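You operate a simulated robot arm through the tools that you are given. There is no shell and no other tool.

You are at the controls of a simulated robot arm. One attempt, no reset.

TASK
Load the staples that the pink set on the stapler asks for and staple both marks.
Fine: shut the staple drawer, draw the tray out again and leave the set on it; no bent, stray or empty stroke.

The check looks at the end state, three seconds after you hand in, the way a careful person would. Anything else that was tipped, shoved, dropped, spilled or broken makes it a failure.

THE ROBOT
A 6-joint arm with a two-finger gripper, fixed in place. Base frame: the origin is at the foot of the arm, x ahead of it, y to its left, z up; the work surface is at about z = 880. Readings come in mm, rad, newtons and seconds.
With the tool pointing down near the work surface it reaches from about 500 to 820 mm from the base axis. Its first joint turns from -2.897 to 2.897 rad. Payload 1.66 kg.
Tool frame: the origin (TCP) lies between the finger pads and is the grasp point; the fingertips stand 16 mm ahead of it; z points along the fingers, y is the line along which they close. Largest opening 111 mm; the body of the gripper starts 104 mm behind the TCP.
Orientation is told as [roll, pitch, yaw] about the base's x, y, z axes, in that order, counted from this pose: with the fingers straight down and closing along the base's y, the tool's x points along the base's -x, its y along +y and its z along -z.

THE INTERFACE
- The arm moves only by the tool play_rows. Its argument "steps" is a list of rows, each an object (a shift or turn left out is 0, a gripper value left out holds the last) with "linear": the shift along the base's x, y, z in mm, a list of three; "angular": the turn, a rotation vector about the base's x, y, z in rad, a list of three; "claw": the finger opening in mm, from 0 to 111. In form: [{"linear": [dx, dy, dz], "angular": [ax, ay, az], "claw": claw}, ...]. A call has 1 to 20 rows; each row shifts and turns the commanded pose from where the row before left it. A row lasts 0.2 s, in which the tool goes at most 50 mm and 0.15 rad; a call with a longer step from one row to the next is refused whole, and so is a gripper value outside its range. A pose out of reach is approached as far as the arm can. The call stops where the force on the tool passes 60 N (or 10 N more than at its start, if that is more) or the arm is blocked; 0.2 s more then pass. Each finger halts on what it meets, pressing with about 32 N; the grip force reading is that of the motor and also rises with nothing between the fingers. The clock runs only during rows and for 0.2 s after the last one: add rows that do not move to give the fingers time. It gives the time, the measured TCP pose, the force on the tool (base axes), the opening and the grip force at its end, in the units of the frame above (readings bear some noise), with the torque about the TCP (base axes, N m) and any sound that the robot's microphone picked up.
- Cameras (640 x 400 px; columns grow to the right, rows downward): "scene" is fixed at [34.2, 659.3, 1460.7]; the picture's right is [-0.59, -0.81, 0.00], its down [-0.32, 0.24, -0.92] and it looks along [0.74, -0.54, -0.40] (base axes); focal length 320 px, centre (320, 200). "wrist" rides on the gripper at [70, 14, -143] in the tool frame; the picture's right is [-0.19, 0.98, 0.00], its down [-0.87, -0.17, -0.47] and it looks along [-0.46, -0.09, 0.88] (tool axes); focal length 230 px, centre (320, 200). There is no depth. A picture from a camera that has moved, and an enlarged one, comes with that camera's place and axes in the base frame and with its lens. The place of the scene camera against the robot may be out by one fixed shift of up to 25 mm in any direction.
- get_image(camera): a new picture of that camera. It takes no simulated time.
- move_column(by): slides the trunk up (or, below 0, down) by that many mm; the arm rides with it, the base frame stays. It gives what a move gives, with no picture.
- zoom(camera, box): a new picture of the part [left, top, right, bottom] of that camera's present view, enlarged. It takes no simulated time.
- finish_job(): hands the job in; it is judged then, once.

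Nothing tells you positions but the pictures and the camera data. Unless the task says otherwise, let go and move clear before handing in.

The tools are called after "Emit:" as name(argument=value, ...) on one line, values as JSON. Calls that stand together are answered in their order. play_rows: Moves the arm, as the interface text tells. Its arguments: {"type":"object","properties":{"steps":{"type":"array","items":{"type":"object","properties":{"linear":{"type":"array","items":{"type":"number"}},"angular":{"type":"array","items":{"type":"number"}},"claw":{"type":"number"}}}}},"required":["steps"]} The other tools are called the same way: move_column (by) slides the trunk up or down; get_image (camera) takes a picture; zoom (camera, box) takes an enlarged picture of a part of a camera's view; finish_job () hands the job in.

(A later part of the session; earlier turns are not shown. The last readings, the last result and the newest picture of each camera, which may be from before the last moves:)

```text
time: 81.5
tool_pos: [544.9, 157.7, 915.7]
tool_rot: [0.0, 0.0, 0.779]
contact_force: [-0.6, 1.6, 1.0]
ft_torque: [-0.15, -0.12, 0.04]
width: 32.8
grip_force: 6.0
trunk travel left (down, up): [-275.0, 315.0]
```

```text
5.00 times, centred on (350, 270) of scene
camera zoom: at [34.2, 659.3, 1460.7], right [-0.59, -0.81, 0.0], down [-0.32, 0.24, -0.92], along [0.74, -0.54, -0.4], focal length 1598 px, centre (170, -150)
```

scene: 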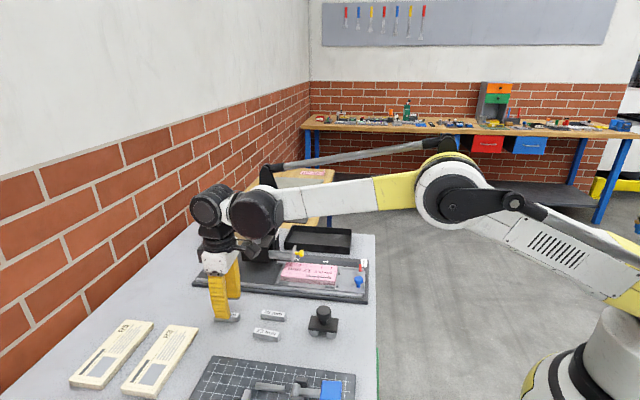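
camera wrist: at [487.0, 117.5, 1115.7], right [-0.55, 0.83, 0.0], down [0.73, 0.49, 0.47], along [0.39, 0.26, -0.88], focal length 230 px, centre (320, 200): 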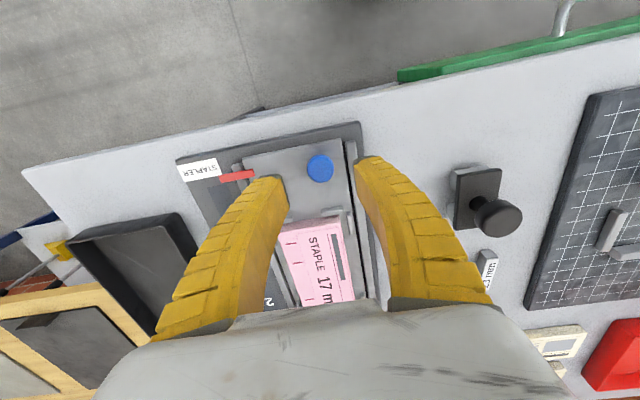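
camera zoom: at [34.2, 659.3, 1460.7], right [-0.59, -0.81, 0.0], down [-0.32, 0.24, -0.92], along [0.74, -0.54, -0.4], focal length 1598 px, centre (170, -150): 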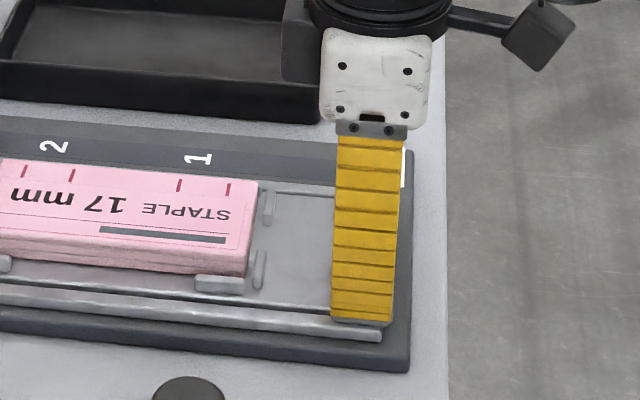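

A finger is lightly touching the front rail, so I'll close inward now onto the knob.

Emit:
play_rows(steps=[{"linear": [0, 0, 1.5], "claw": 28}, {"linear": [0, 0, 0], "claw": 22}, {"linear": [0, 0, 0], "claw": 18}, {"linear": [0, 0, 0], "claw": 18}])

Emit:
zoom(camera="wrist", box=[230, 110, 410, 250])

Emit:
zoom(camera="scene", box=[240, 230, 390, 310])

```text
time: 82.5
tool_pos: [544.5, 157.0, 916.9]
tool_rot: [0.0, 0.001, 0.779]
contact_force: [-0.4, 0.4, -0.4]
ft_torque: [-0.03, 0.01, -0.01]
width: 21.1
grip_force: 1.8
trunk travel left (down, up): [-275.0, 315.0]
```

```text
2.86 times, centred on (320, 180) of wrist
camera zoom: at [487.5, 118.1, 1060.7], right [-0.55, 0.83, 0.0], down [0.73, 0.49, 0.47], along [0.39, 0.26, -0.88], focal length 657 px, centre (320, 257)
```

zoom: 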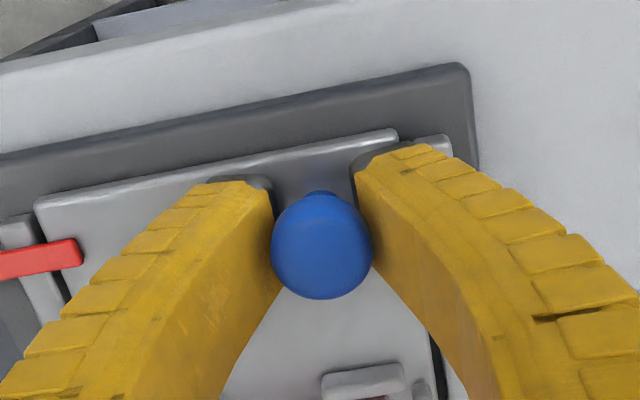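

```text
4.27 times, centred on (315, 270) of scene
camera zoom: at [34.2, 659.3, 1460.7], right [-0.59, -0.81, 0.0], down [-0.32, 0.24, -0.92], along [0.74, -0.54, -0.4], focal length 1363 px, centre (341, -99)
```

zoom: 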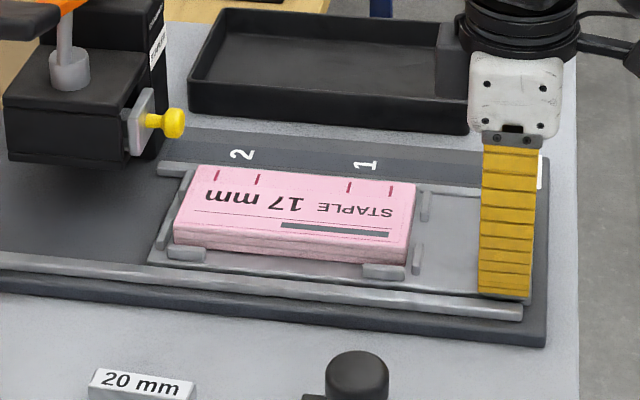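

Emit:
play_rows(steps=[{"linear": [0, 0, 0], "claw": 15}, {"linear": [0, 0, 0], "claw": 13}, {"linear": [0, 0, 0], "claw": 13}])

Emit:
zoom(camera="wrist", box=[230, 110, 410, 250])

```text
time: 83.3
tool_pos: [544.8, 157.0, 917.6]
tool_rot: [-0.001, 0.001, 0.774]
contact_force: [0.8, 0.6, -0.2]
ft_torque: [-0.05, 0.04, 0.05]
width: 16.2
grip_force: 2.5
trunk travel left (down, up): [-275.0, 315.0]
```

```text
2.86 times, centred on (320, 180) of wrist
camera zoom: at [487.5, 118.1, 1060.7], right [-0.55, 0.83, 0.0], down [0.73, 0.49, 0.47], along [0.39, 0.26, -0.88], focal length 657 px, centre (320, 257)
```

zoom: 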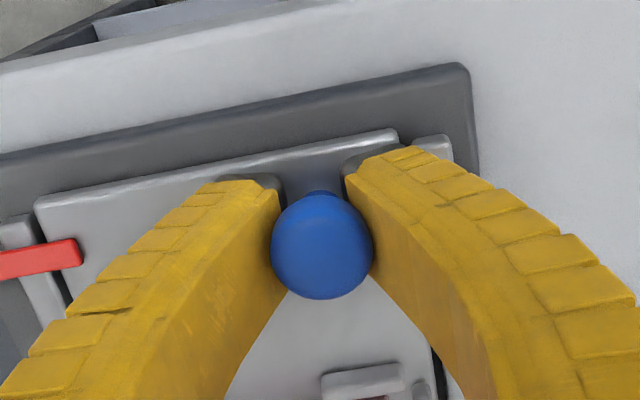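

Emit:
play_rows(steps=[{"linear": [0, 0, 0], "claw": 11}, {"linear": [0, 0, 0], "claw": 9}, {"linear": [0, 0, 0], "claw": 7}, {"linear": [0, 0, 0], "claw": 7}])

Emit:
zoom(camera="wrist", box=[230, 110, 410, 250])

Emit:
zoom(camera="scene", box=[320, 240, 380, 300])

```text
time: 84.3
tool_pos: [545.7, 157.9, 917.1]
tool_rot: [-0.001, 0.0, 0.776]
contact_force: [-6.5, 2.2, -17.5]
ft_torque: [0.12, -0.09, 0.01]
width: 13.0
grip_force: 33.6
trunk travel left (down, up): [-275.0, 315.0]
```

```text
2.86 times, centred on (320, 180) of wrist
camera zoom: at [487.8, 118.7, 1060.1], right [-0.55, 0.83, 0.0], down [0.74, 0.49, 0.47], along [0.39, 0.26, -0.88], focal length 657 px, centre (320, 257)
```

zoom: 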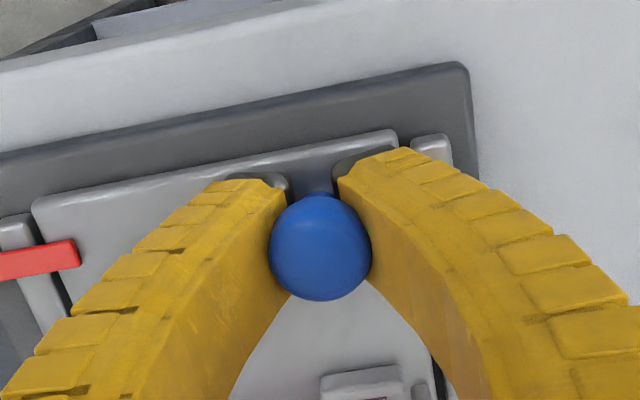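

```text
6.67 times, centred on (350, 270) of scene
camera zoom: at [34.2, 659.3, 1460.7], right [-0.59, -0.81, 0.0], down [-0.32, 0.24, -0.92], along [0.74, -0.54, -0.4], focal length 2130 px, centre (120, -267)
```

zoom: 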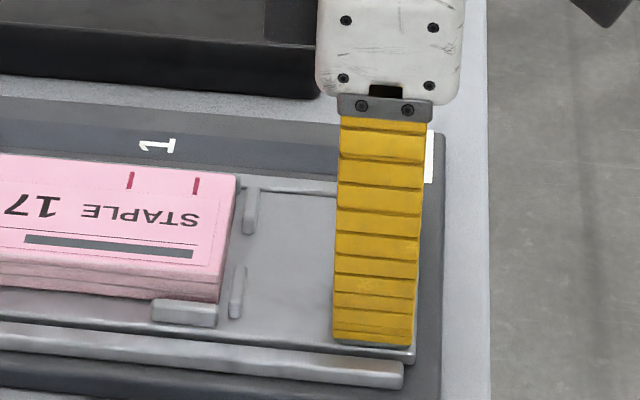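

The fingertips have closed firmly around the knob's stem under the cap, and the tray seems held down by its rails. I'll test with a short 12 mm move along the tray axis.

Emit:
play_rows(steps=[{"linear": [0.7, 0.7, 0], "claw": 9}, {"linear": [1.4, 1.4, 0], "claw": 9}, {"linear": [2.1, 2.1, 0], "claw": 9}, {"linear": [2.1, 2.1, 0], "claw": 9}, {"linear": [1.4, 1.4, 0], "claw": 9}, {"linear": [0.7, 0.7, 0], "claw": 9}, {"linear": [0, 0, 0], "claw": 9}])

Emit:
zoom(camera="scene", box=[240, 230, 390, 310])

Emit:
zoom(camera="wrist", box=[190, 110, 410, 250])

```text
time: 85.9
tool_pos: [553.3, 165.2, 916.6]
tool_rot: [0.001, 0.001, 0.776]
contact_force: [-8.8, 9.3, -21.7]
ft_torque: [0.07, 0.0, 0.05]
width: 13.0
grip_force: 33.6
trunk travel left (down, up): [-275.0, 315.0]
```

```text
4.27 times, centred on (315, 270) of scene
camera zoom: at [34.2, 659.3, 1460.7], right [-0.59, -0.81, 0.0], down [-0.32, 0.24, -0.92], along [0.74, -0.54, -0.4], focal length 1363 px, centre (341, -99)
```

zoom: 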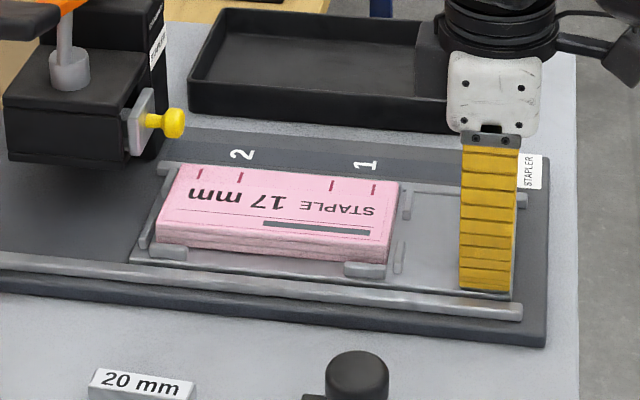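

```text
2.86 times, centred on (300, 180) of wrist
camera zoom: at [495.7, 126.6, 1060.1], right [-0.55, 0.83, 0.0], down [0.74, 0.49, 0.47], along [0.39, 0.26, -0.88], focal length 657 px, centre (377, 257)
```

zoom: 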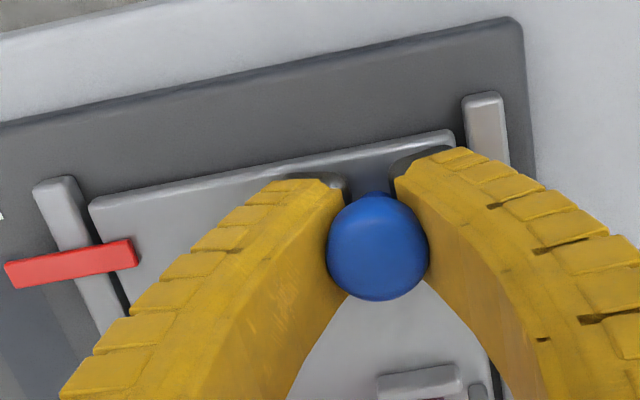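

The tray follows the gripper with the set in place. I'll continue toward position 1, stopping short to check alignment.

Emit:
play_rows(steps=[{"linear": [1.7, 1.8, 0], "claw": 9}, {"linear": [2.8, 2.9, 0], "claw": 9}, {"linear": [3.5, 3.5, 0], "claw": 9}, {"linear": [3.5, 3.5, 0], "claw": 9}, {"linear": [3.5, 3.5, 0], "claw": 9}, {"linear": [3.5, 3.5, 0], "claw": 9}, {"linear": [3.5, 3.5, 0], "claw": 9}, {"linear": [2.8, 2.8, 0], "claw": 9}, {"linear": [1.4, 1.4, 0], "claw": 9}, {"linear": [0, 0, 0], "claw": 9}])

Emit:
zoom(camera="scene", box=[240, 230, 390, 310])

```text
time: 88.1
tool_pos: [580.5, 192.7, 916.7]
tool_rot: [0.001, 0.0, 0.778]
contact_force: [-9.1, 9.3, -22.4]
ft_torque: [-0.04, 0.05, -0.05]
width: 12.9
grip_force: 33.8
trunk travel left (down, up): [-275.0, 315.0]
```

```text
4.27 times, centred on (315, 270) of scene
camera zoom: at [34.2, 659.3, 1460.7], right [-0.59, -0.81, 0.0], down [-0.32, 0.24, -0.92], along [0.74, -0.54, -0.4], focal length 1363 px, centre (341, -99)
```

zoom: 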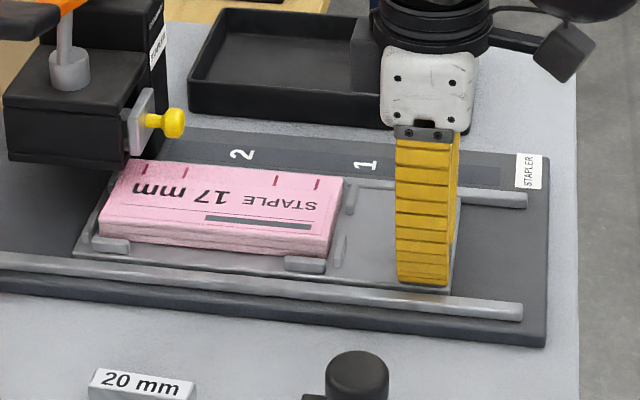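

Emit:
play_rows(steps=[{"linear": [1.8, 1.8, 0], "claw": 9}, {"linear": [2.8, 2.8, 0], "claw": 9}, {"linear": [3.5, 3.5, 0], "claw": 9}, {"linear": [3.5, 3.5, 0], "claw": 9}, {"linear": [3.5, 3.5, 0], "claw": 9}, {"linear": [3.5, 3.5, 0], "claw": 9}, {"linear": [3.5, 3.5, 0], "claw": 9}, {"linear": [3.5, 3.5, 0], "claw": 9}, {"linear": [3.5, 3.5, 0], "claw": 9}, {"linear": [3.5, 3.5, 0], "claw": 9}, {"linear": [2.8, 2.8, 0], "claw": 9}, {"linear": [1.4, 1.4, 0], "claw": 9}, {"linear": [0, 0, 0], "claw": 9}])

Emit:
get_image(camera="wrist")

Emit:
zoom(camera="wrist", box=[130, 100, 330, 240])

Emit:
zoom(camera="scene", box=[240, 220, 390, 300])

```text
time: 90.9
tool_pos: [617.1, 229.2, 915.2]
tool_rot: [0.0, 0.002, 0.777]
contact_force: [-4.9, 7.6, -22.1]
ft_torque: [-0.1, 0.02, -0.08]
width: 13.2
grip_force: 34.2
trunk travel left (down, up): [-275.0, 315.0]
```

```text
taken
camera wrist: at [559.5, 190.5, 1060.0], right [-0.55, 0.83, 0.0], down [0.74, 0.49, 0.47], along [0.39, 0.26, -0.88], focal length 230 px, centre (320, 200)
```

wrist: 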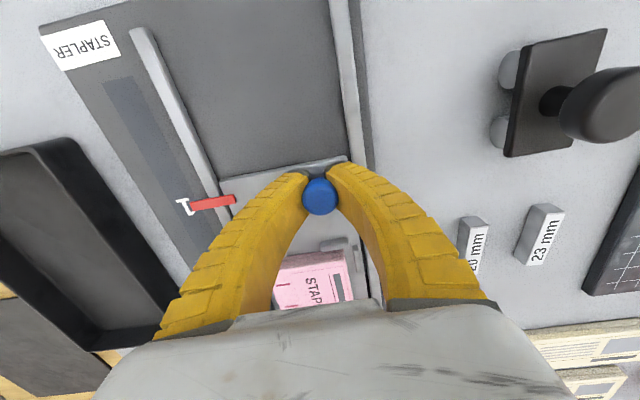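

```text
2.86 times, centred on (230, 170) of wrist
camera zoom: at [559.5, 190.5, 1060.0], right [-0.55, 0.83, 0.0], down [0.74, 0.49, 0.47], along [0.39, 0.26, -0.88], focal length 657 px, centre (577, 286)
```

zoom: 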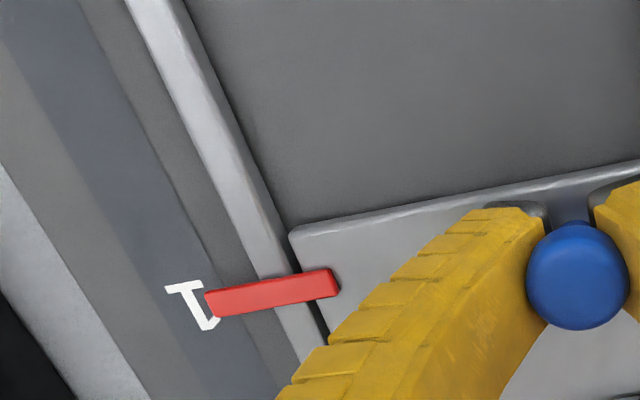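

```text
4.27 times, centred on (315, 260) of scene
camera zoom: at [34.2, 659.3, 1460.7], right [-0.59, -0.81, 0.0], down [-0.32, 0.24, -0.92], along [0.74, -0.54, -0.4], focal length 1363 px, centre (341, -56)
```

zoom: 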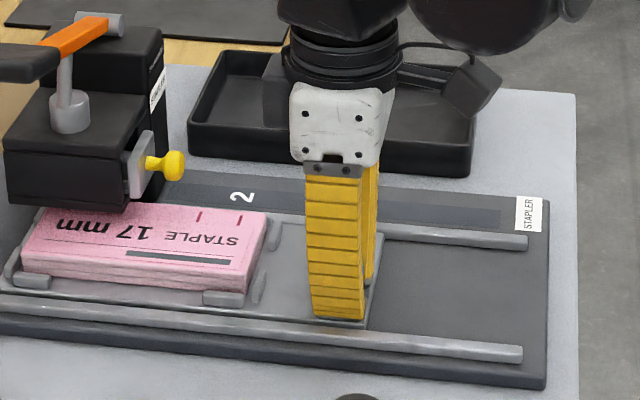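

The pointer is just short of "1": digit centre s≈601.3, pointer ≈595.8. I'll advance 5.6 mm and check.

Emit:
play_rows(steps=[{"linear": [1, 1, 0], "claw": 9}, {"linear": [1.5, 1.5, 0], "claw": 9}, {"linear": [1, 1, 0], "claw": 9}, {"linear": [0.45, 0.45, 0], "claw": 9}, {"linear": [0, 0, 0], "claw": 9}])

Emit:
zoom(camera="wrist", box=[150, 150, 270, 240])

Emit:
zoom(camera="scene", box=[240, 220, 390, 300])

```text
time: 92.1
tool_pos: [620.1, 233.9, 915.8]
tool_rot: [0.001, 0.003, 0.774]
contact_force: [-5.1, 0.5, -21.1]
ft_torque: [-0.15, 0.02, -0.04]
width: 13.0
grip_force: 33.5
trunk travel left (down, up): [-275.0, 315.0]
```

```text
4.44 times, centred on (210, 195) of wrist
camera zoom: at [562.7, 193.8, 1059.9], right [-0.55, 0.83, 0.0], down [0.74, 0.49, 0.47], along [0.39, 0.26, -0.88], focal length 1022 px, centre (809, 222)
```

zoom: 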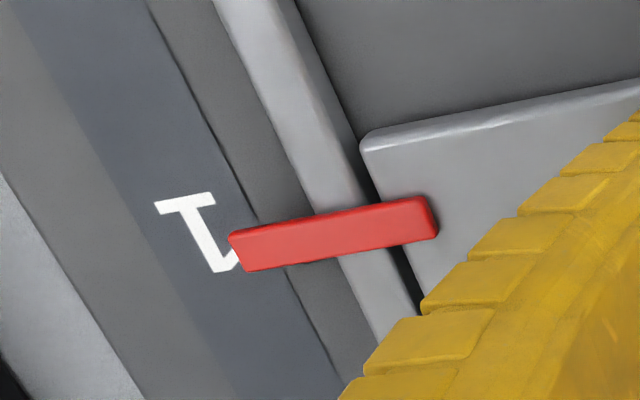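

```text
4.27 times, centred on (315, 260) of scene
camera zoom: at [34.2, 659.3, 1460.7], right [-0.59, -0.81, 0.0], down [-0.32, 0.24, -0.92], along [0.74, -0.54, -0.4], focal length 1363 px, centre (341, -56)
```

zoom: 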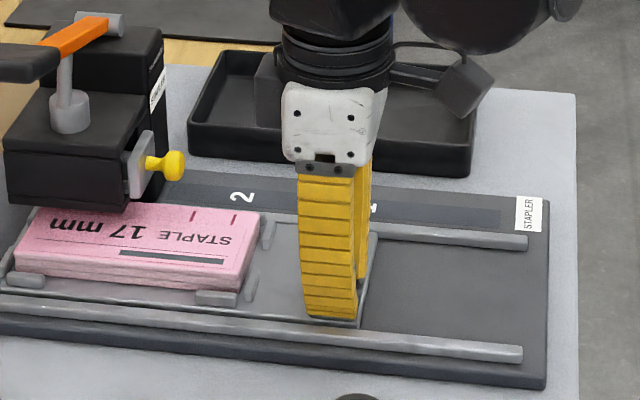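

By triangulation the pointer (z≈903) is now within about 0.5 mm of the digit 1 centre. I'll release the knob gently, lift and re-check.

Emit:
play_rows(steps=[{"linear": [0, 0, 0], "claw": 13}, {"linear": [0, 0, 0], "claw": 18}, {"linear": [0, 0, 0], "claw": 24}, {"linear": [0, 0, 0], "claw": 27}, {"linear": [0, 0, 0], "claw": 27}, {"linear": [0, 0, 6], "claw": 27}, {"linear": [0, 0, 12], "claw": 30}, {"linear": [0, 0, 25], "claw": 30}, {"linear": [0, 0, 40], "claw": 30}, {"linear": [0, 0, 40], "claw": 30}, {"linear": [0, 0, 0], "claw": 30}])

Emit:
get_image(camera="wrist")

Emit:
zoom(camera="wrist", box=[200, 70, 340, 170])

Emit:
zoom(camera="scene", box=[240, 210, 390, 300])

```text
time: 94.5
tool_pos: [619.8, 233.1, 1040.0]
tool_rot: [0.0, 0.001, 0.778]
contact_force: [-0.5, -0.2, 0.2]
ft_torque: [0.01, 0.03, 0.0]
width: 32.7
grip_force: 1.8
trunk travel left (down, up): [-275.0, 315.0]
```

```text
taken
camera wrist: at [561.4, 193.7, 1184.0], right [-0.55, 0.83, 0.0], down [0.74, 0.49, 0.47], along [0.39, 0.26, -0.88], focal length 230 px, centre (320, 200)
```

wrist: 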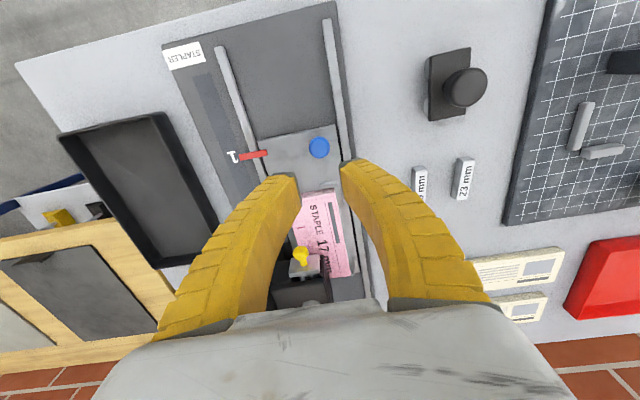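

```text
4.00 times, centred on (270, 120) of wrist
camera zoom: at [561.4, 193.7, 1184.0], right [-0.55, 0.83, 0.0], down [0.74, 0.49, 0.47], along [0.39, 0.26, -0.88], focal length 920 px, centre (520, 520)
```

zoom: 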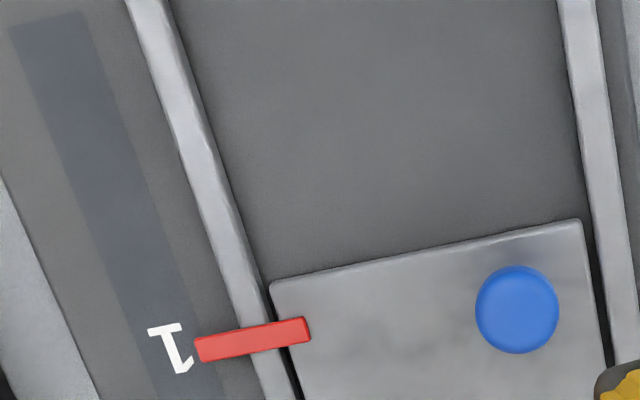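

```text
4.27 times, centred on (315, 255) of scene
camera zoom: at [34.2, 659.3, 1460.7], right [-0.59, -0.81, 0.0], down [-0.32, 0.24, -0.92], along [0.74, -0.54, -0.4], focal length 1363 px, centre (341, -35)
```

zoom: 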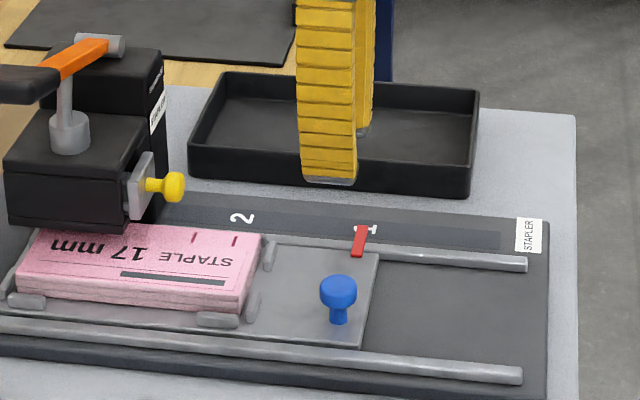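

Emit:
zoom(camera="scene", box=[305, 245, 345, 275])

Emit:
zoom(camera="wrist", box=[220, 135, 280, 175])

Emit:
zoom(camera="scene", box=[285, 240, 325, 270])

```text
13.33 times, centred on (325, 260) of scene
camera zoom: at [34.2, 659.3, 1460.7], right [-0.59, -0.81, 0.0], down [-0.32, 0.24, -0.92], along [0.74, -0.54, -0.4], focal length 4260 px, centre (253, -600)
```

zoom: 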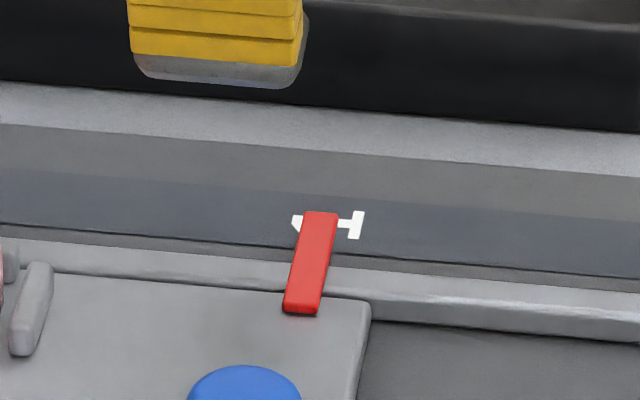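

```text
10.00 times, centred on (250, 155) of wrist
camera zoom: at [561.4, 193.7, 1184.0], right [-0.55, 0.83, 0.0], down [0.74, 0.49, 0.47], along [0.39, 0.26, -0.88], focal length 2301 px, centre (1020, 650)
```

zoom: 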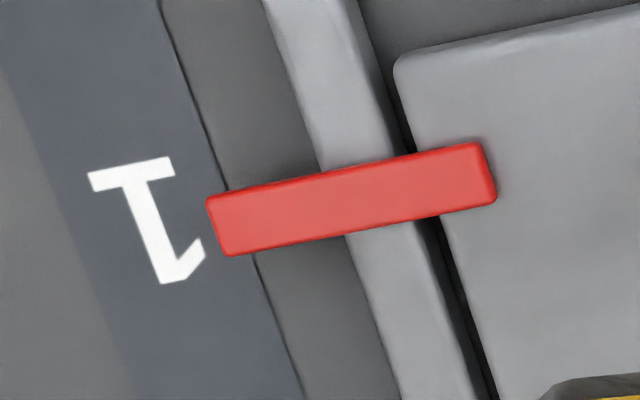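

```text
13.33 times, centred on (305, 255) of scene
camera zoom: at [34.2, 659.3, 1460.7], right [-0.59, -0.81, 0.0], down [-0.32, 0.24, -0.92], along [0.74, -0.54, -0.4], focal length 4260 px, centre (520, -533)
```

zoom: 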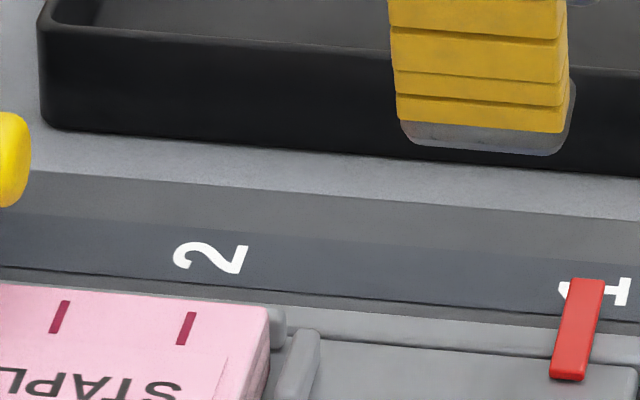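

The pointer sits within about 0.7 mm of "1", and the near mark computes to s≈784, right under the plunger at about 783–785. Now I'll rise, close the fingers and look at the lever pad from above.

Emit:
play_rows(steps=[{"linear": [0, 0, 40], "claw": 20}, {"linear": [0, 0, 40], "claw": 0}, {"linear": [0, 15, 40], "claw": 0}, {"linear": [10, 30, 10], "claw": 0}, {"linear": [12, 30, 0], "claw": 0}, {"linear": [15, 25, 0], "claw": 0}, {"linear": [15, 15, 0], "claw": 0}, {"linear": [0, 0, 0], "claw": 0}])

Emit:
get_image(camera="wrist")

Emit:
zoom(camera="wrist", box=[230, 150, 430, 310])

Emit:
get_image(camera="scene")

```text
time: 96.3
tool_pos: [672.2, 348.4, 1169.2]
tool_rot: [0.0, -0.001, 0.775]
contact_force: [0.3, -0.5, -0.7]
ft_torque: [-0.02, 0.01, 0.0]
width: 0.0
grip_force: 28.6
trunk travel left (down, up): [-275.0, 315.0]
```

```text
taken
camera wrist: at [614.0, 308.2, 1314.1], right [-0.55, 0.83, 0.0], down [0.74, 0.49, 0.47], along [0.39, 0.26, -0.88], focal length 230 px, centre (320, 200)
```

wrist: 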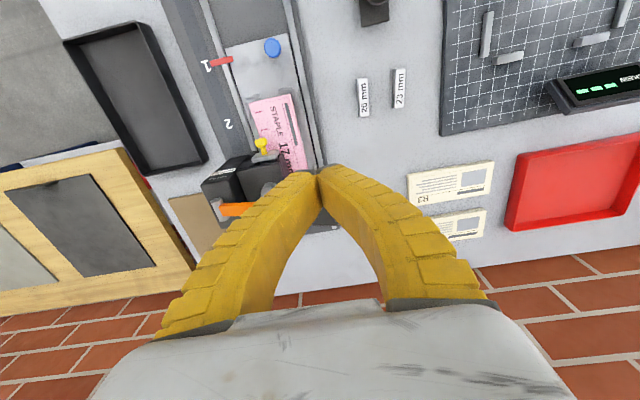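

```text
2.50 times, centred on (330, 230) of wrist
camera zoom: at [614.0, 308.2, 1314.1], right [-0.55, 0.83, 0.0], down [0.74, 0.49, 0.47], along [0.39, 0.26, -0.88], focal length 575 px, centre (295, 125)
```

zoom: 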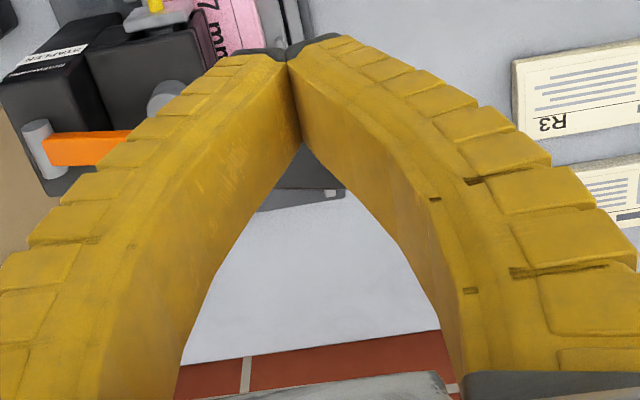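

```text
taken
```

scene: 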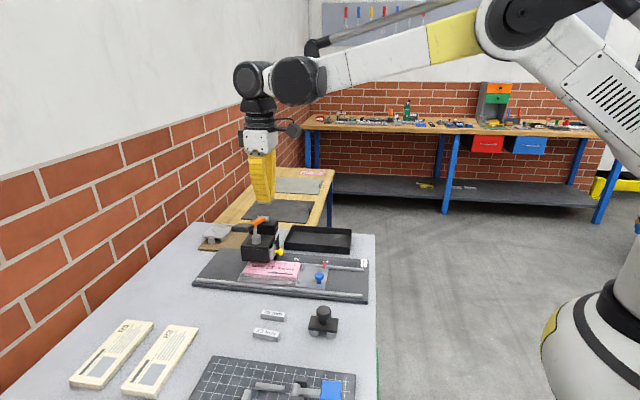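

Emit:
play_rows(steps=[{"linear": [0, 0, 0], "claw": 50}, {"linear": [0, 0, 0], "claw": 105}, {"linear": [0, 0, 0], "claw": 105}, {"linear": [0, 0, 0], "claw": 105}])

Emit:
get_image(camera="wrist")

Emit:
zoom(camera="wrist", box=[210, 140, 390, 260])

Emit:
zoom(camera="scene", box=[225, 205, 295, 255])

```text
time: 97.3
tool_pos: [671.7, 348.2, 1169.0]
tool_rot: [0.001, -0.002, 0.775]
contact_force: [1.1, -0.1, 0.5]
ft_torque: [0.0, -0.03, 0.01]
width: 105.6
grip_force: 0.1
trunk travel left (down, up): [-275.0, 315.0]
```

```text
taken
camera wrist: at [614.1, 308.0, 1313.9], right [-0.55, 0.83, 0.0], down [0.74, 0.49, 0.47], along [0.39, 0.26, -0.88], focal length 230 px, centre (320, 200)
```

wrist: 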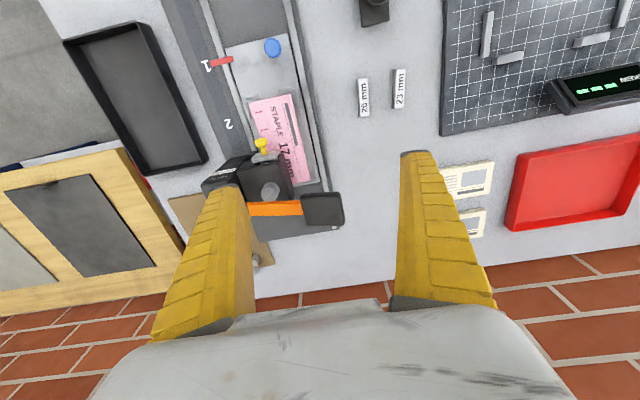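

```text
3.33 times, centred on (300, 200) of wrist
camera zoom: at [614.1, 308.0, 1313.9], right [-0.55, 0.83, 0.0], down [0.74, 0.49, 0.47], along [0.39, 0.26, -0.88], focal length 767 px, centre (387, 200)
```

zoom: 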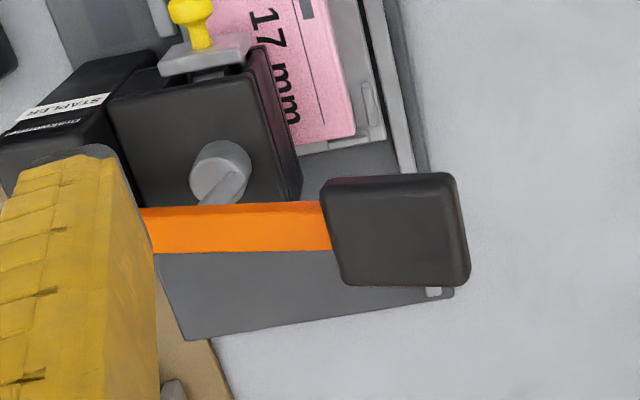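

```text
8.00 times, centred on (260, 230) of scene
camera zoom: at [34.2, 659.3, 1460.7], right [-0.59, -0.81, 0.0], down [-0.32, 0.24, -0.92], along [0.74, -0.54, -0.4], focal length 2556 px, centre (800, -40)
```

zoom: 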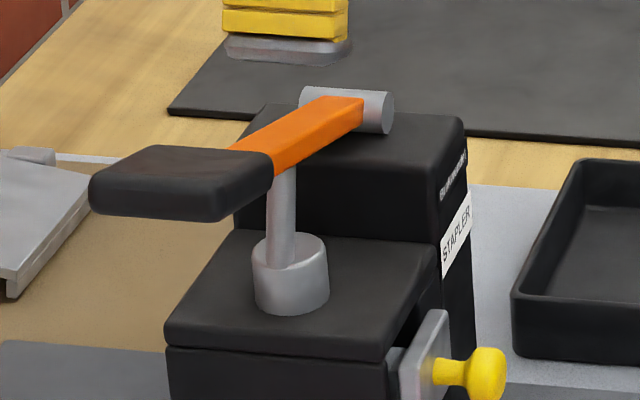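

The pad is about 46×43 mm, centred near (725, 385), top z≈1080. I'll press on its near half (716, 377) for reach: close the fingers and hover above it first.

Emit:
play_rows(steps=[{"linear": [0, 0, 0], "claw": 50}, {"linear": [0, 0, 0], "claw": 0}, {"linear": [0, 0, 0], "claw": 0}, {"linear": [11, 7.2, 0], "claw": 0}, {"linear": [11, 7.2, 0], "claw": 0}, {"linear": [11, 7.2, -10], "claw": 0}, {"linear": [11.3, 7.2, -20], "claw": 0}, {"linear": [0, 0, -20], "claw": 0}, {"linear": [0, 0, 0], "claw": 0}])

Emit:
get_image(camera="wrist")

Emit:
zoom(camera="scene", box=[215, 180, 305, 255])

```text
time: 99.3
tool_pos: [714.8, 376.9, 1120.3]
tool_rot: [0.001, -0.001, 0.777]
contact_force: [0.2, -0.3, -0.3]
ft_torque: [0.01, 0.0, 0.03]
width: 0.0
grip_force: 28.3
trunk travel left (down, up): [-275.0, 315.0]
```

```text
taken
camera wrist: at [657.4, 337.4, 1264.7], right [-0.55, 0.83, 0.0], down [0.73, 0.49, 0.47], along [0.39, 0.26, -0.88], focal length 230 px, centre (320, 200)
```

wrist: 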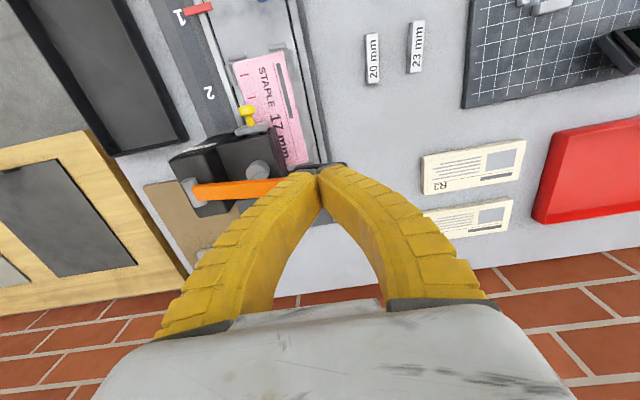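

```text
5.33 times, centred on (260, 218) of scene
camera zoom: at [34.2, 659.3, 1460.7], right [-0.59, -0.81, 0.0], down [-0.32, 0.24, -0.92], along [0.74, -0.54, -0.4], focal length 1704 px, centre (640, 107)
```

zoom: 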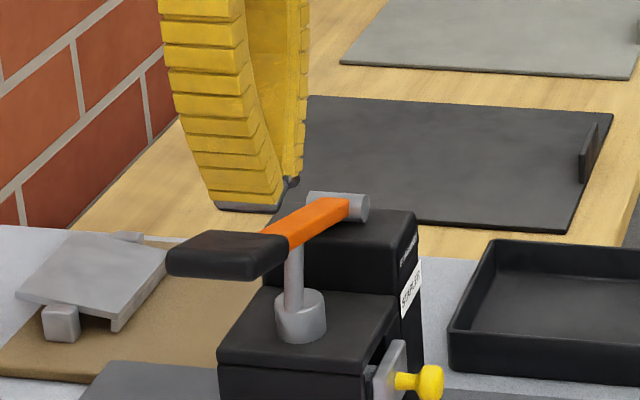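

The tips are over the near half of the pad, about 22 mm above it. Now I'll press the lever in one smooth continuous stroke to its stop (the call stops itself if force exceeds 60 N).

Emit:
play_rows(steps=[{"linear": [2.8, 2.8, -6], "claw": 0}, {"linear": [0, 0, -6], "claw": 0}, {"linear": [0, 0, -5], "claw": 0}, {"linear": [0, 0, -5], "claw": 0}, {"linear": [0, 0, -5], "claw": 0}, {"linear": [0, 0, -5], "claw": 0}, {"linear": [0, 0, -5], "claw": 0}, {"linear": [0, 0, -5], "claw": 0}, {"linear": [0, 0, -5], "claw": 0}, {"linear": [0, 0, -5], "claw": 0}, {"linear": [0, 0, -5], "claw": 0}, {"linear": [0, 0, -5], "claw": 0}, {"linear": [0, 0, -5], "claw": 0}, {"linear": [0, 0, -5], "claw": 0}])

Emit:
zoom(camera="scene", box=[215, 180, 305, 265])

```text
time: 102.3
tool_pos: [718.3, 378.1, 1048.1]
tool_rot: [0.0, -0.001, 0.777]
contact_force: [0.3, 3.1, 9.4]
ft_torque: [0.03, -0.04, 0.01]
width: 5.8
grip_force: 29.3
trunk travel left (down, up): [-275.0, 315.0]
```

```text
4.71 times, centred on (260, 222) of scene
camera zoom: at [34.2, 659.3, 1460.7], right [-0.59, -0.81, 0.0], down [-0.32, 0.24, -0.92], along [0.74, -0.54, -0.4], focal length 1504 px, centre (602, 94)
```

zoom: 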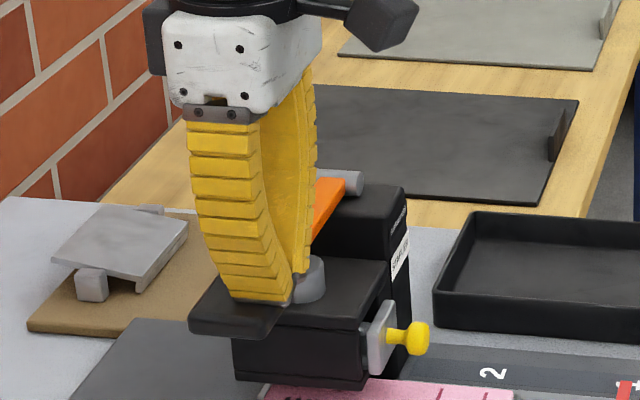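

The lever is going down with a light spring force (9 N). I'll continue straight to the stop.

Emit:
play_rows(steps=[{"linear": [0, 0, -4], "claw": 0}, {"linear": [0, 0, -4], "claw": 0}, {"linear": [0, 0, -4], "claw": 0}, {"linear": [0, 0, -4], "claw": 0}, {"linear": [0, 0, -4], "claw": 0}])

Emit:
zoom(camera="scene", box=[215, 180, 305, 265])

Emit:
get_image(camera="wrist")

```text
time: 103.5
tool_pos: [717.0, 376.9, 1029.4]
tool_rot: [-0.001, -0.002, 0.775]
contact_force: [1.2, 2.1, 35.7]
ft_torque: [0.07, -0.07, 0.03]
width: 13.0
grip_force: 22.6
trunk travel left (down, up): [-275.0, 315.0]
```

```text
4.71 times, centred on (260, 222) of scene
camera zoom: at [34.2, 659.3, 1460.7], right [-0.59, -0.81, 0.0], down [-0.32, 0.24, -0.92], along [0.74, -0.54, -0.4], focal length 1504 px, centre (602, 94)
```

zoom: 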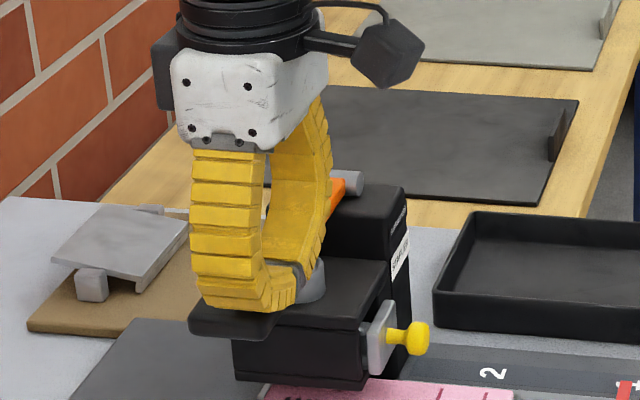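

```text
taken
camera wrist: at [658.7, 338.0, 1173.5], right [-0.55, 0.83, 0.0], down [0.73, 0.49, 0.47], along [0.39, 0.26, -0.88], focal length 230 px, centre (320, 200)
```

wrist: 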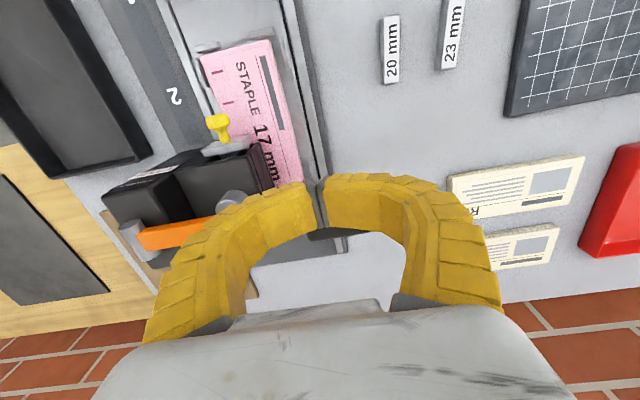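

The fingers are flexing now and the pad seems to have stopped. Before doing more I'll look closely at the lever state.

Emit:
zoom(camera="scene", box=[240, 210, 300, 260])

Emit:
zoom(camera="wrist", box=[180, 130, 360, 270])

```text
8.00 times, centred on (270, 235) of scene
camera zoom: at [34.2, 659.3, 1460.7], right [-0.59, -0.81, 0.0], down [-0.32, 0.24, -0.92], along [0.74, -0.54, -0.4], focal length 2556 px, centre (720, -80)
```

zoom: 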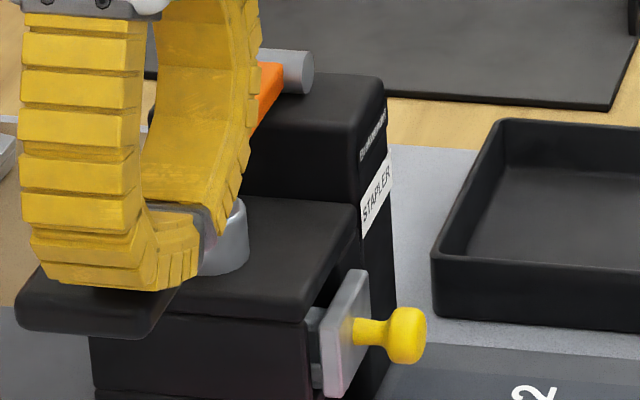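

```text
2.86 times, centred on (270, 200) of wrist
camera zoom: at [658.7, 338.0, 1173.5], right [-0.55, 0.83, 0.0], down [0.73, 0.49, 0.47], along [0.39, 0.26, -0.88], focal length 657 px, centre (463, 200)
```

zoom: 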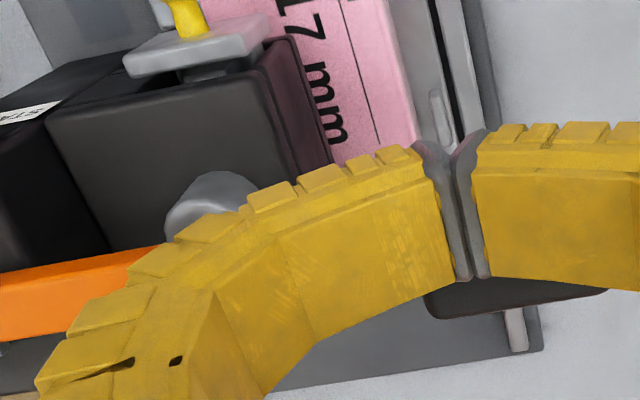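

Emit:
play_rows(steps=[{"linear": [0, 0, -2], "claw": 0}, {"linear": [0, 0, -2], "claw": 0}, {"linear": [0, 0, -2], "claw": 0}, {"linear": [0, 0, 0], "claw": 0}])

Emit:
zoom(camera="scene", box=[240, 210, 300, 260])

```text
time: 104.5
tool_pos: [717.5, 377.6, 1025.1]
tool_rot: [0.0, -0.004, 0.778]
contact_force: [1.0, 0.7, 38.7]
ft_torque: [0.04, -0.08, 0.01]
width: 15.4
grip_force: 20.1
trunk travel left (down, up): [-275.0, 315.0]
```

```text
8.00 times, centred on (270, 235) of scene
camera zoom: at [34.2, 659.3, 1460.7], right [-0.59, -0.81, 0.0], down [-0.32, 0.24, -0.92], along [0.74, -0.54, -0.4], focal length 2556 px, centre (720, -80)
```

zoom: 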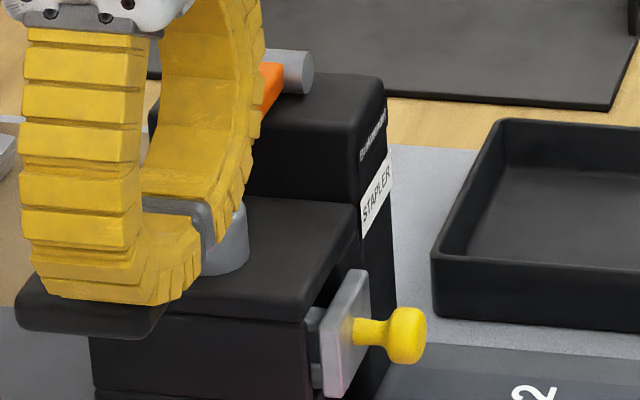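

The pad does not move any further even at 39 N, so the lever is at its hard stop. I'll release it smoothly and watch it spring back.

Emit:
play_rows(steps=[{"linear": [0, 0, 5], "claw": 0}, {"linear": [0, 0, 5], "claw": 0}, {"linear": [0, 0, 6], "claw": 0}, {"linear": [0, 0, 8], "claw": 0}, {"linear": [0, 0, 8], "claw": 0}, {"linear": [0, 0, 10], "claw": 0}, {"linear": [0, 0, 10], "claw": 0}, {"linear": [0, 0, 10], "claw": 0}, {"linear": [0, 0, 12], "claw": 0}, {"linear": [0, 0, 12], "claw": 0}, {"linear": [0, 0, 15], "claw": 0}, {"linear": [0, 0, 20], "claw": 0}, {"linear": [0, 0, 0], "claw": 0}])

Emit:
zoom(camera="scene", box=[215, 180, 305, 265])

Emit:
get_image(camera="wrist")

```text
time: 107.3
tool_pos: [719.5, 379.9, 1142.3]
tool_rot: [0.0, 0.0, 0.776]
contact_force: [-0.2, -0.2, 0.3]
ft_torque: [-0.04, -0.03, -0.01]
width: 0.2
grip_force: 28.3
trunk travel left (down, up): [-275.0, 315.0]
```

```text
4.71 times, centred on (260, 222) of scene
camera zoom: at [34.2, 659.3, 1460.7], right [-0.59, -0.81, 0.0], down [-0.32, 0.24, -0.92], along [0.74, -0.54, -0.4], focal length 1504 px, centre (602, 94)
```

zoom: 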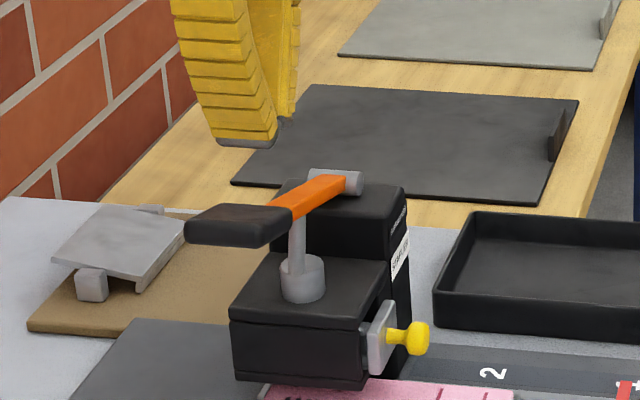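

```text
taken
camera wrist: at [661.2, 339.2, 1285.9], right [-0.55, 0.83, 0.0], down [0.74, 0.49, 0.47], along [0.39, 0.26, -0.88], focal length 230 px, centre (320, 200)
```

wrist: 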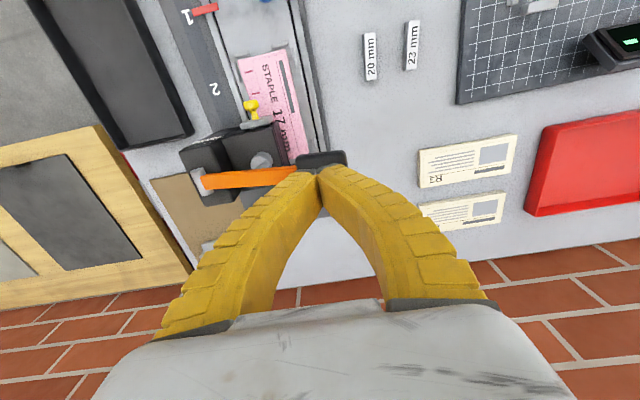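

The lever sprang back up fully. Now back to the blue knob to advance the tray to position 2.

Emit:
play_rows(steps=[{"linear": [-20, -29, 0], "claw": 0}, {"linear": [-20, -30, 0], "claw": 0}, {"linear": [-20, -30, 0], "claw": 10}, {"linear": [-20, -29, 0], "claw": 28}, {"linear": [-19.5, -28.4, 0], "claw": 28}, {"linear": [0, 0, -45], "claw": 28}, {"linear": [0, 0, -45], "claw": 28}, {"linear": [0, 0, -45], "claw": 28}, {"linear": [0, 0, -30], "claw": 28}, {"linear": [0, 0, 0], "claw": 28}])

Emit:
get_image(camera="wrist")

Emit:
zoom(camera="wrist", box=[250, 110, 390, 210])

```text
time: 109.5
tool_pos: [617.7, 233.4, 975.5]
tool_rot: [-0.002, 0.0, 0.776]
contact_force: [0.4, -0.2, 0.8]
ft_torque: [-0.03, -0.02, 0.02]
width: 30.8
grip_force: 2.6
trunk travel left (down, up): [-275.0, 315.0]
```

```text
taken
camera wrist: at [559.3, 193.7, 1120.5], right [-0.55, 0.83, 0.0], down [0.73, 0.49, 0.47], along [0.39, 0.26, -0.88], focal length 230 px, centre (320, 200)
```

wrist: 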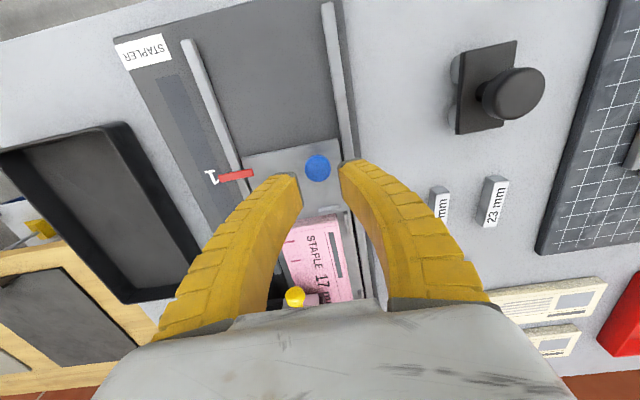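

```text
4.00 times, centred on (320, 160) of wrist
camera zoom: at [559.3, 193.7, 1120.5], right [-0.55, 0.83, 0.0], down [0.73, 0.49, 0.47], along [0.39, 0.26, -0.88], focal length 920 px, centre (320, 360)
```

zoom: 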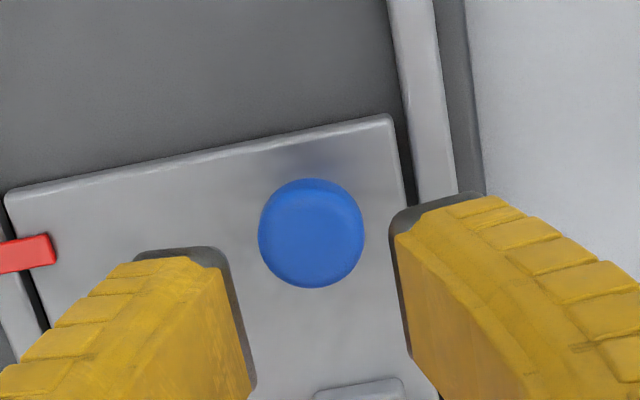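

Emit:
play_rows(steps=[{"linear": [2.5, -0.4, -10], "claw": 28}, {"linear": [0, 0, -15], "claw": 28}, {"linear": [0, 0, -15], "claw": 28}, {"linear": [0, 0, -12], "claw": 28}, {"linear": [0, 0, -6.5], "claw": 28}, {"linear": [0, 0, 0], "claw": 28}])

Emit:
zoom(camera="wrist", box=[230, 110, 410, 250])

```text
time: 110.9
tool_pos: [621.9, 232.9, 919.1]
tool_rot: [0.002, 0.0, 0.776]
contact_force: [0.1, -0.2, -1.0]
ft_torque: [0.04, 0.01, 0.01]
width: 31.2
grip_force: 1.9
trunk travel left (down, up): [-275.0, 315.0]
```

```text
2.86 times, centred on (320, 180) of wrist
camera zoom: at [564.1, 193.3, 1062.9], right [-0.55, 0.83, 0.0], down [0.74, 0.49, 0.47], along [0.39, 0.26, -0.88], focal length 657 px, centre (320, 257)
```

zoom: 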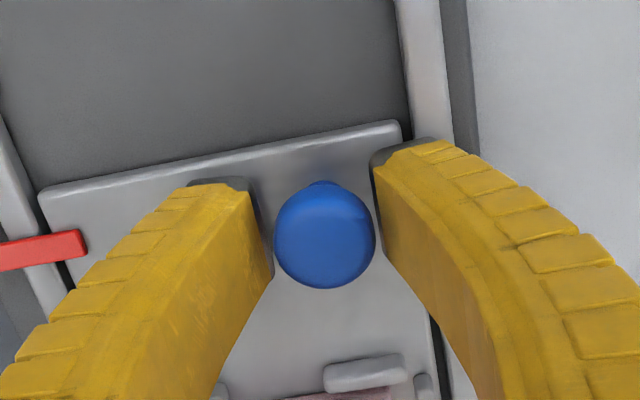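

Emit:
play_rows(steps=[{"linear": [0, 0, -1.5], "claw": 22}, {"linear": [0, 0, 0], "claw": 16}, {"linear": [0, 0, 0], "claw": 12}, {"linear": [0, 0, 0], "claw": 9}, {"linear": [0, 0, 0], "claw": 9}, {"linear": [0, 0, 0], "claw": 9}])

Emit:
zoom(camera="wrist", box=[150, 110, 410, 250])

```text
time: 112.3
tool_pos: [622.3, 233.5, 916.3]
tool_rot: [-0.001, -0.001, 0.777]
contact_force: [-5.3, 6.1, -2.5]
ft_torque: [0.07, -0.08, 0.01]
width: 17.7
grip_force: 6.3
trunk travel left (down, up): [-275.0, 315.0]
```

```text
2.46 times, centred on (280, 180) of wrist
camera zoom: at [563.9, 193.7, 1061.5], right [-0.55, 0.83, 0.0], down [0.73, 0.49, 0.47], along [0.39, 0.26, -0.88], focal length 566 px, centre (418, 249)
```

zoom: 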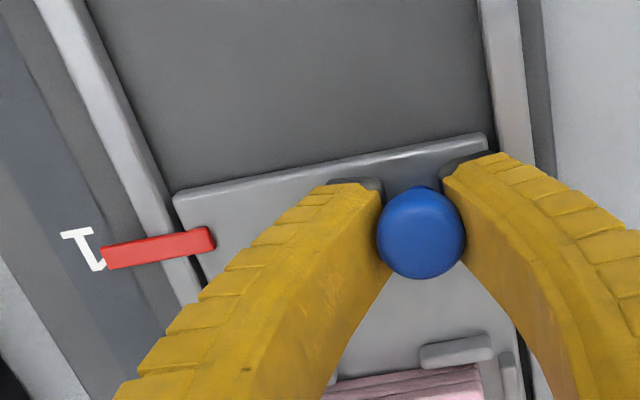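

The knob is held by its cap. I'll advance about 79 mm toward position 2, then check.

Emit:
play_rows(steps=[{"linear": [1, 1, 0], "claw": 9}, {"linear": [2, 2, 0], "claw": 9}, {"linear": [3, 3, 0], "claw": 9}, {"linear": [3, 3, 0], "claw": 9}, {"linear": [3, 3, 0], "claw": 9}, {"linear": [2, 2, 0], "claw": 9}, {"linear": [1, 1, 0], "claw": 9}, {"linear": [0, 0, 0], "claw": 9}])

Emit:
zoom(camera="wrist", box=[150, 110, 410, 250])

Emit:
zoom(camera="scene", box=[210, 220, 360, 300])

```text
time: 114.1
tool_pos: [637.4, 246.9, 918.7]
tool_rot: [0.0, -0.001, 0.777]
contact_force: [-6.9, 7.3, -3.2]
ft_torque: [0.03, -0.06, -0.01]
width: 18.6
grip_force: 7.2
trunk travel left (down, up): [-275.0, 315.0]
```

```text
2.46 times, centred on (280, 180) of wrist
camera zoom: at [579.3, 208.5, 1062.0], right [-0.55, 0.83, 0.0], down [0.73, 0.49, 0.47], along [0.39, 0.26, -0.88], focal length 566 px, centre (418, 249)
```

zoom: 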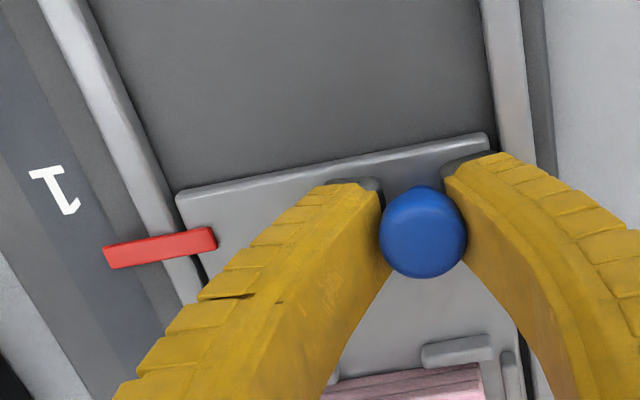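

```text
4.27 times, centred on (285, 260) of scene
camera zoom: at [34.2, 659.3, 1460.7], right [-0.59, -0.81, 0.0], down [-0.32, 0.24, -0.92], along [0.74, -0.54, -0.4], focal length 1363 px, centre (469, -56)
```

zoom: 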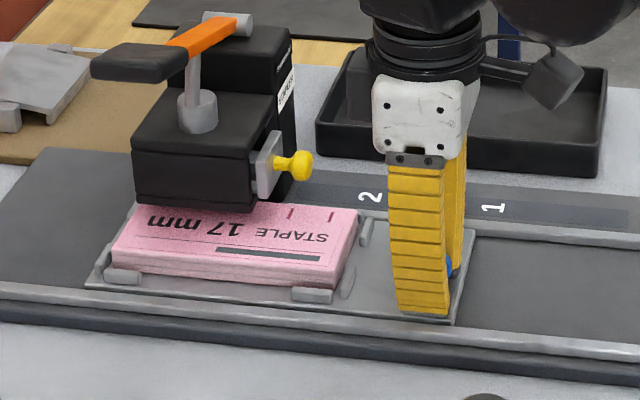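

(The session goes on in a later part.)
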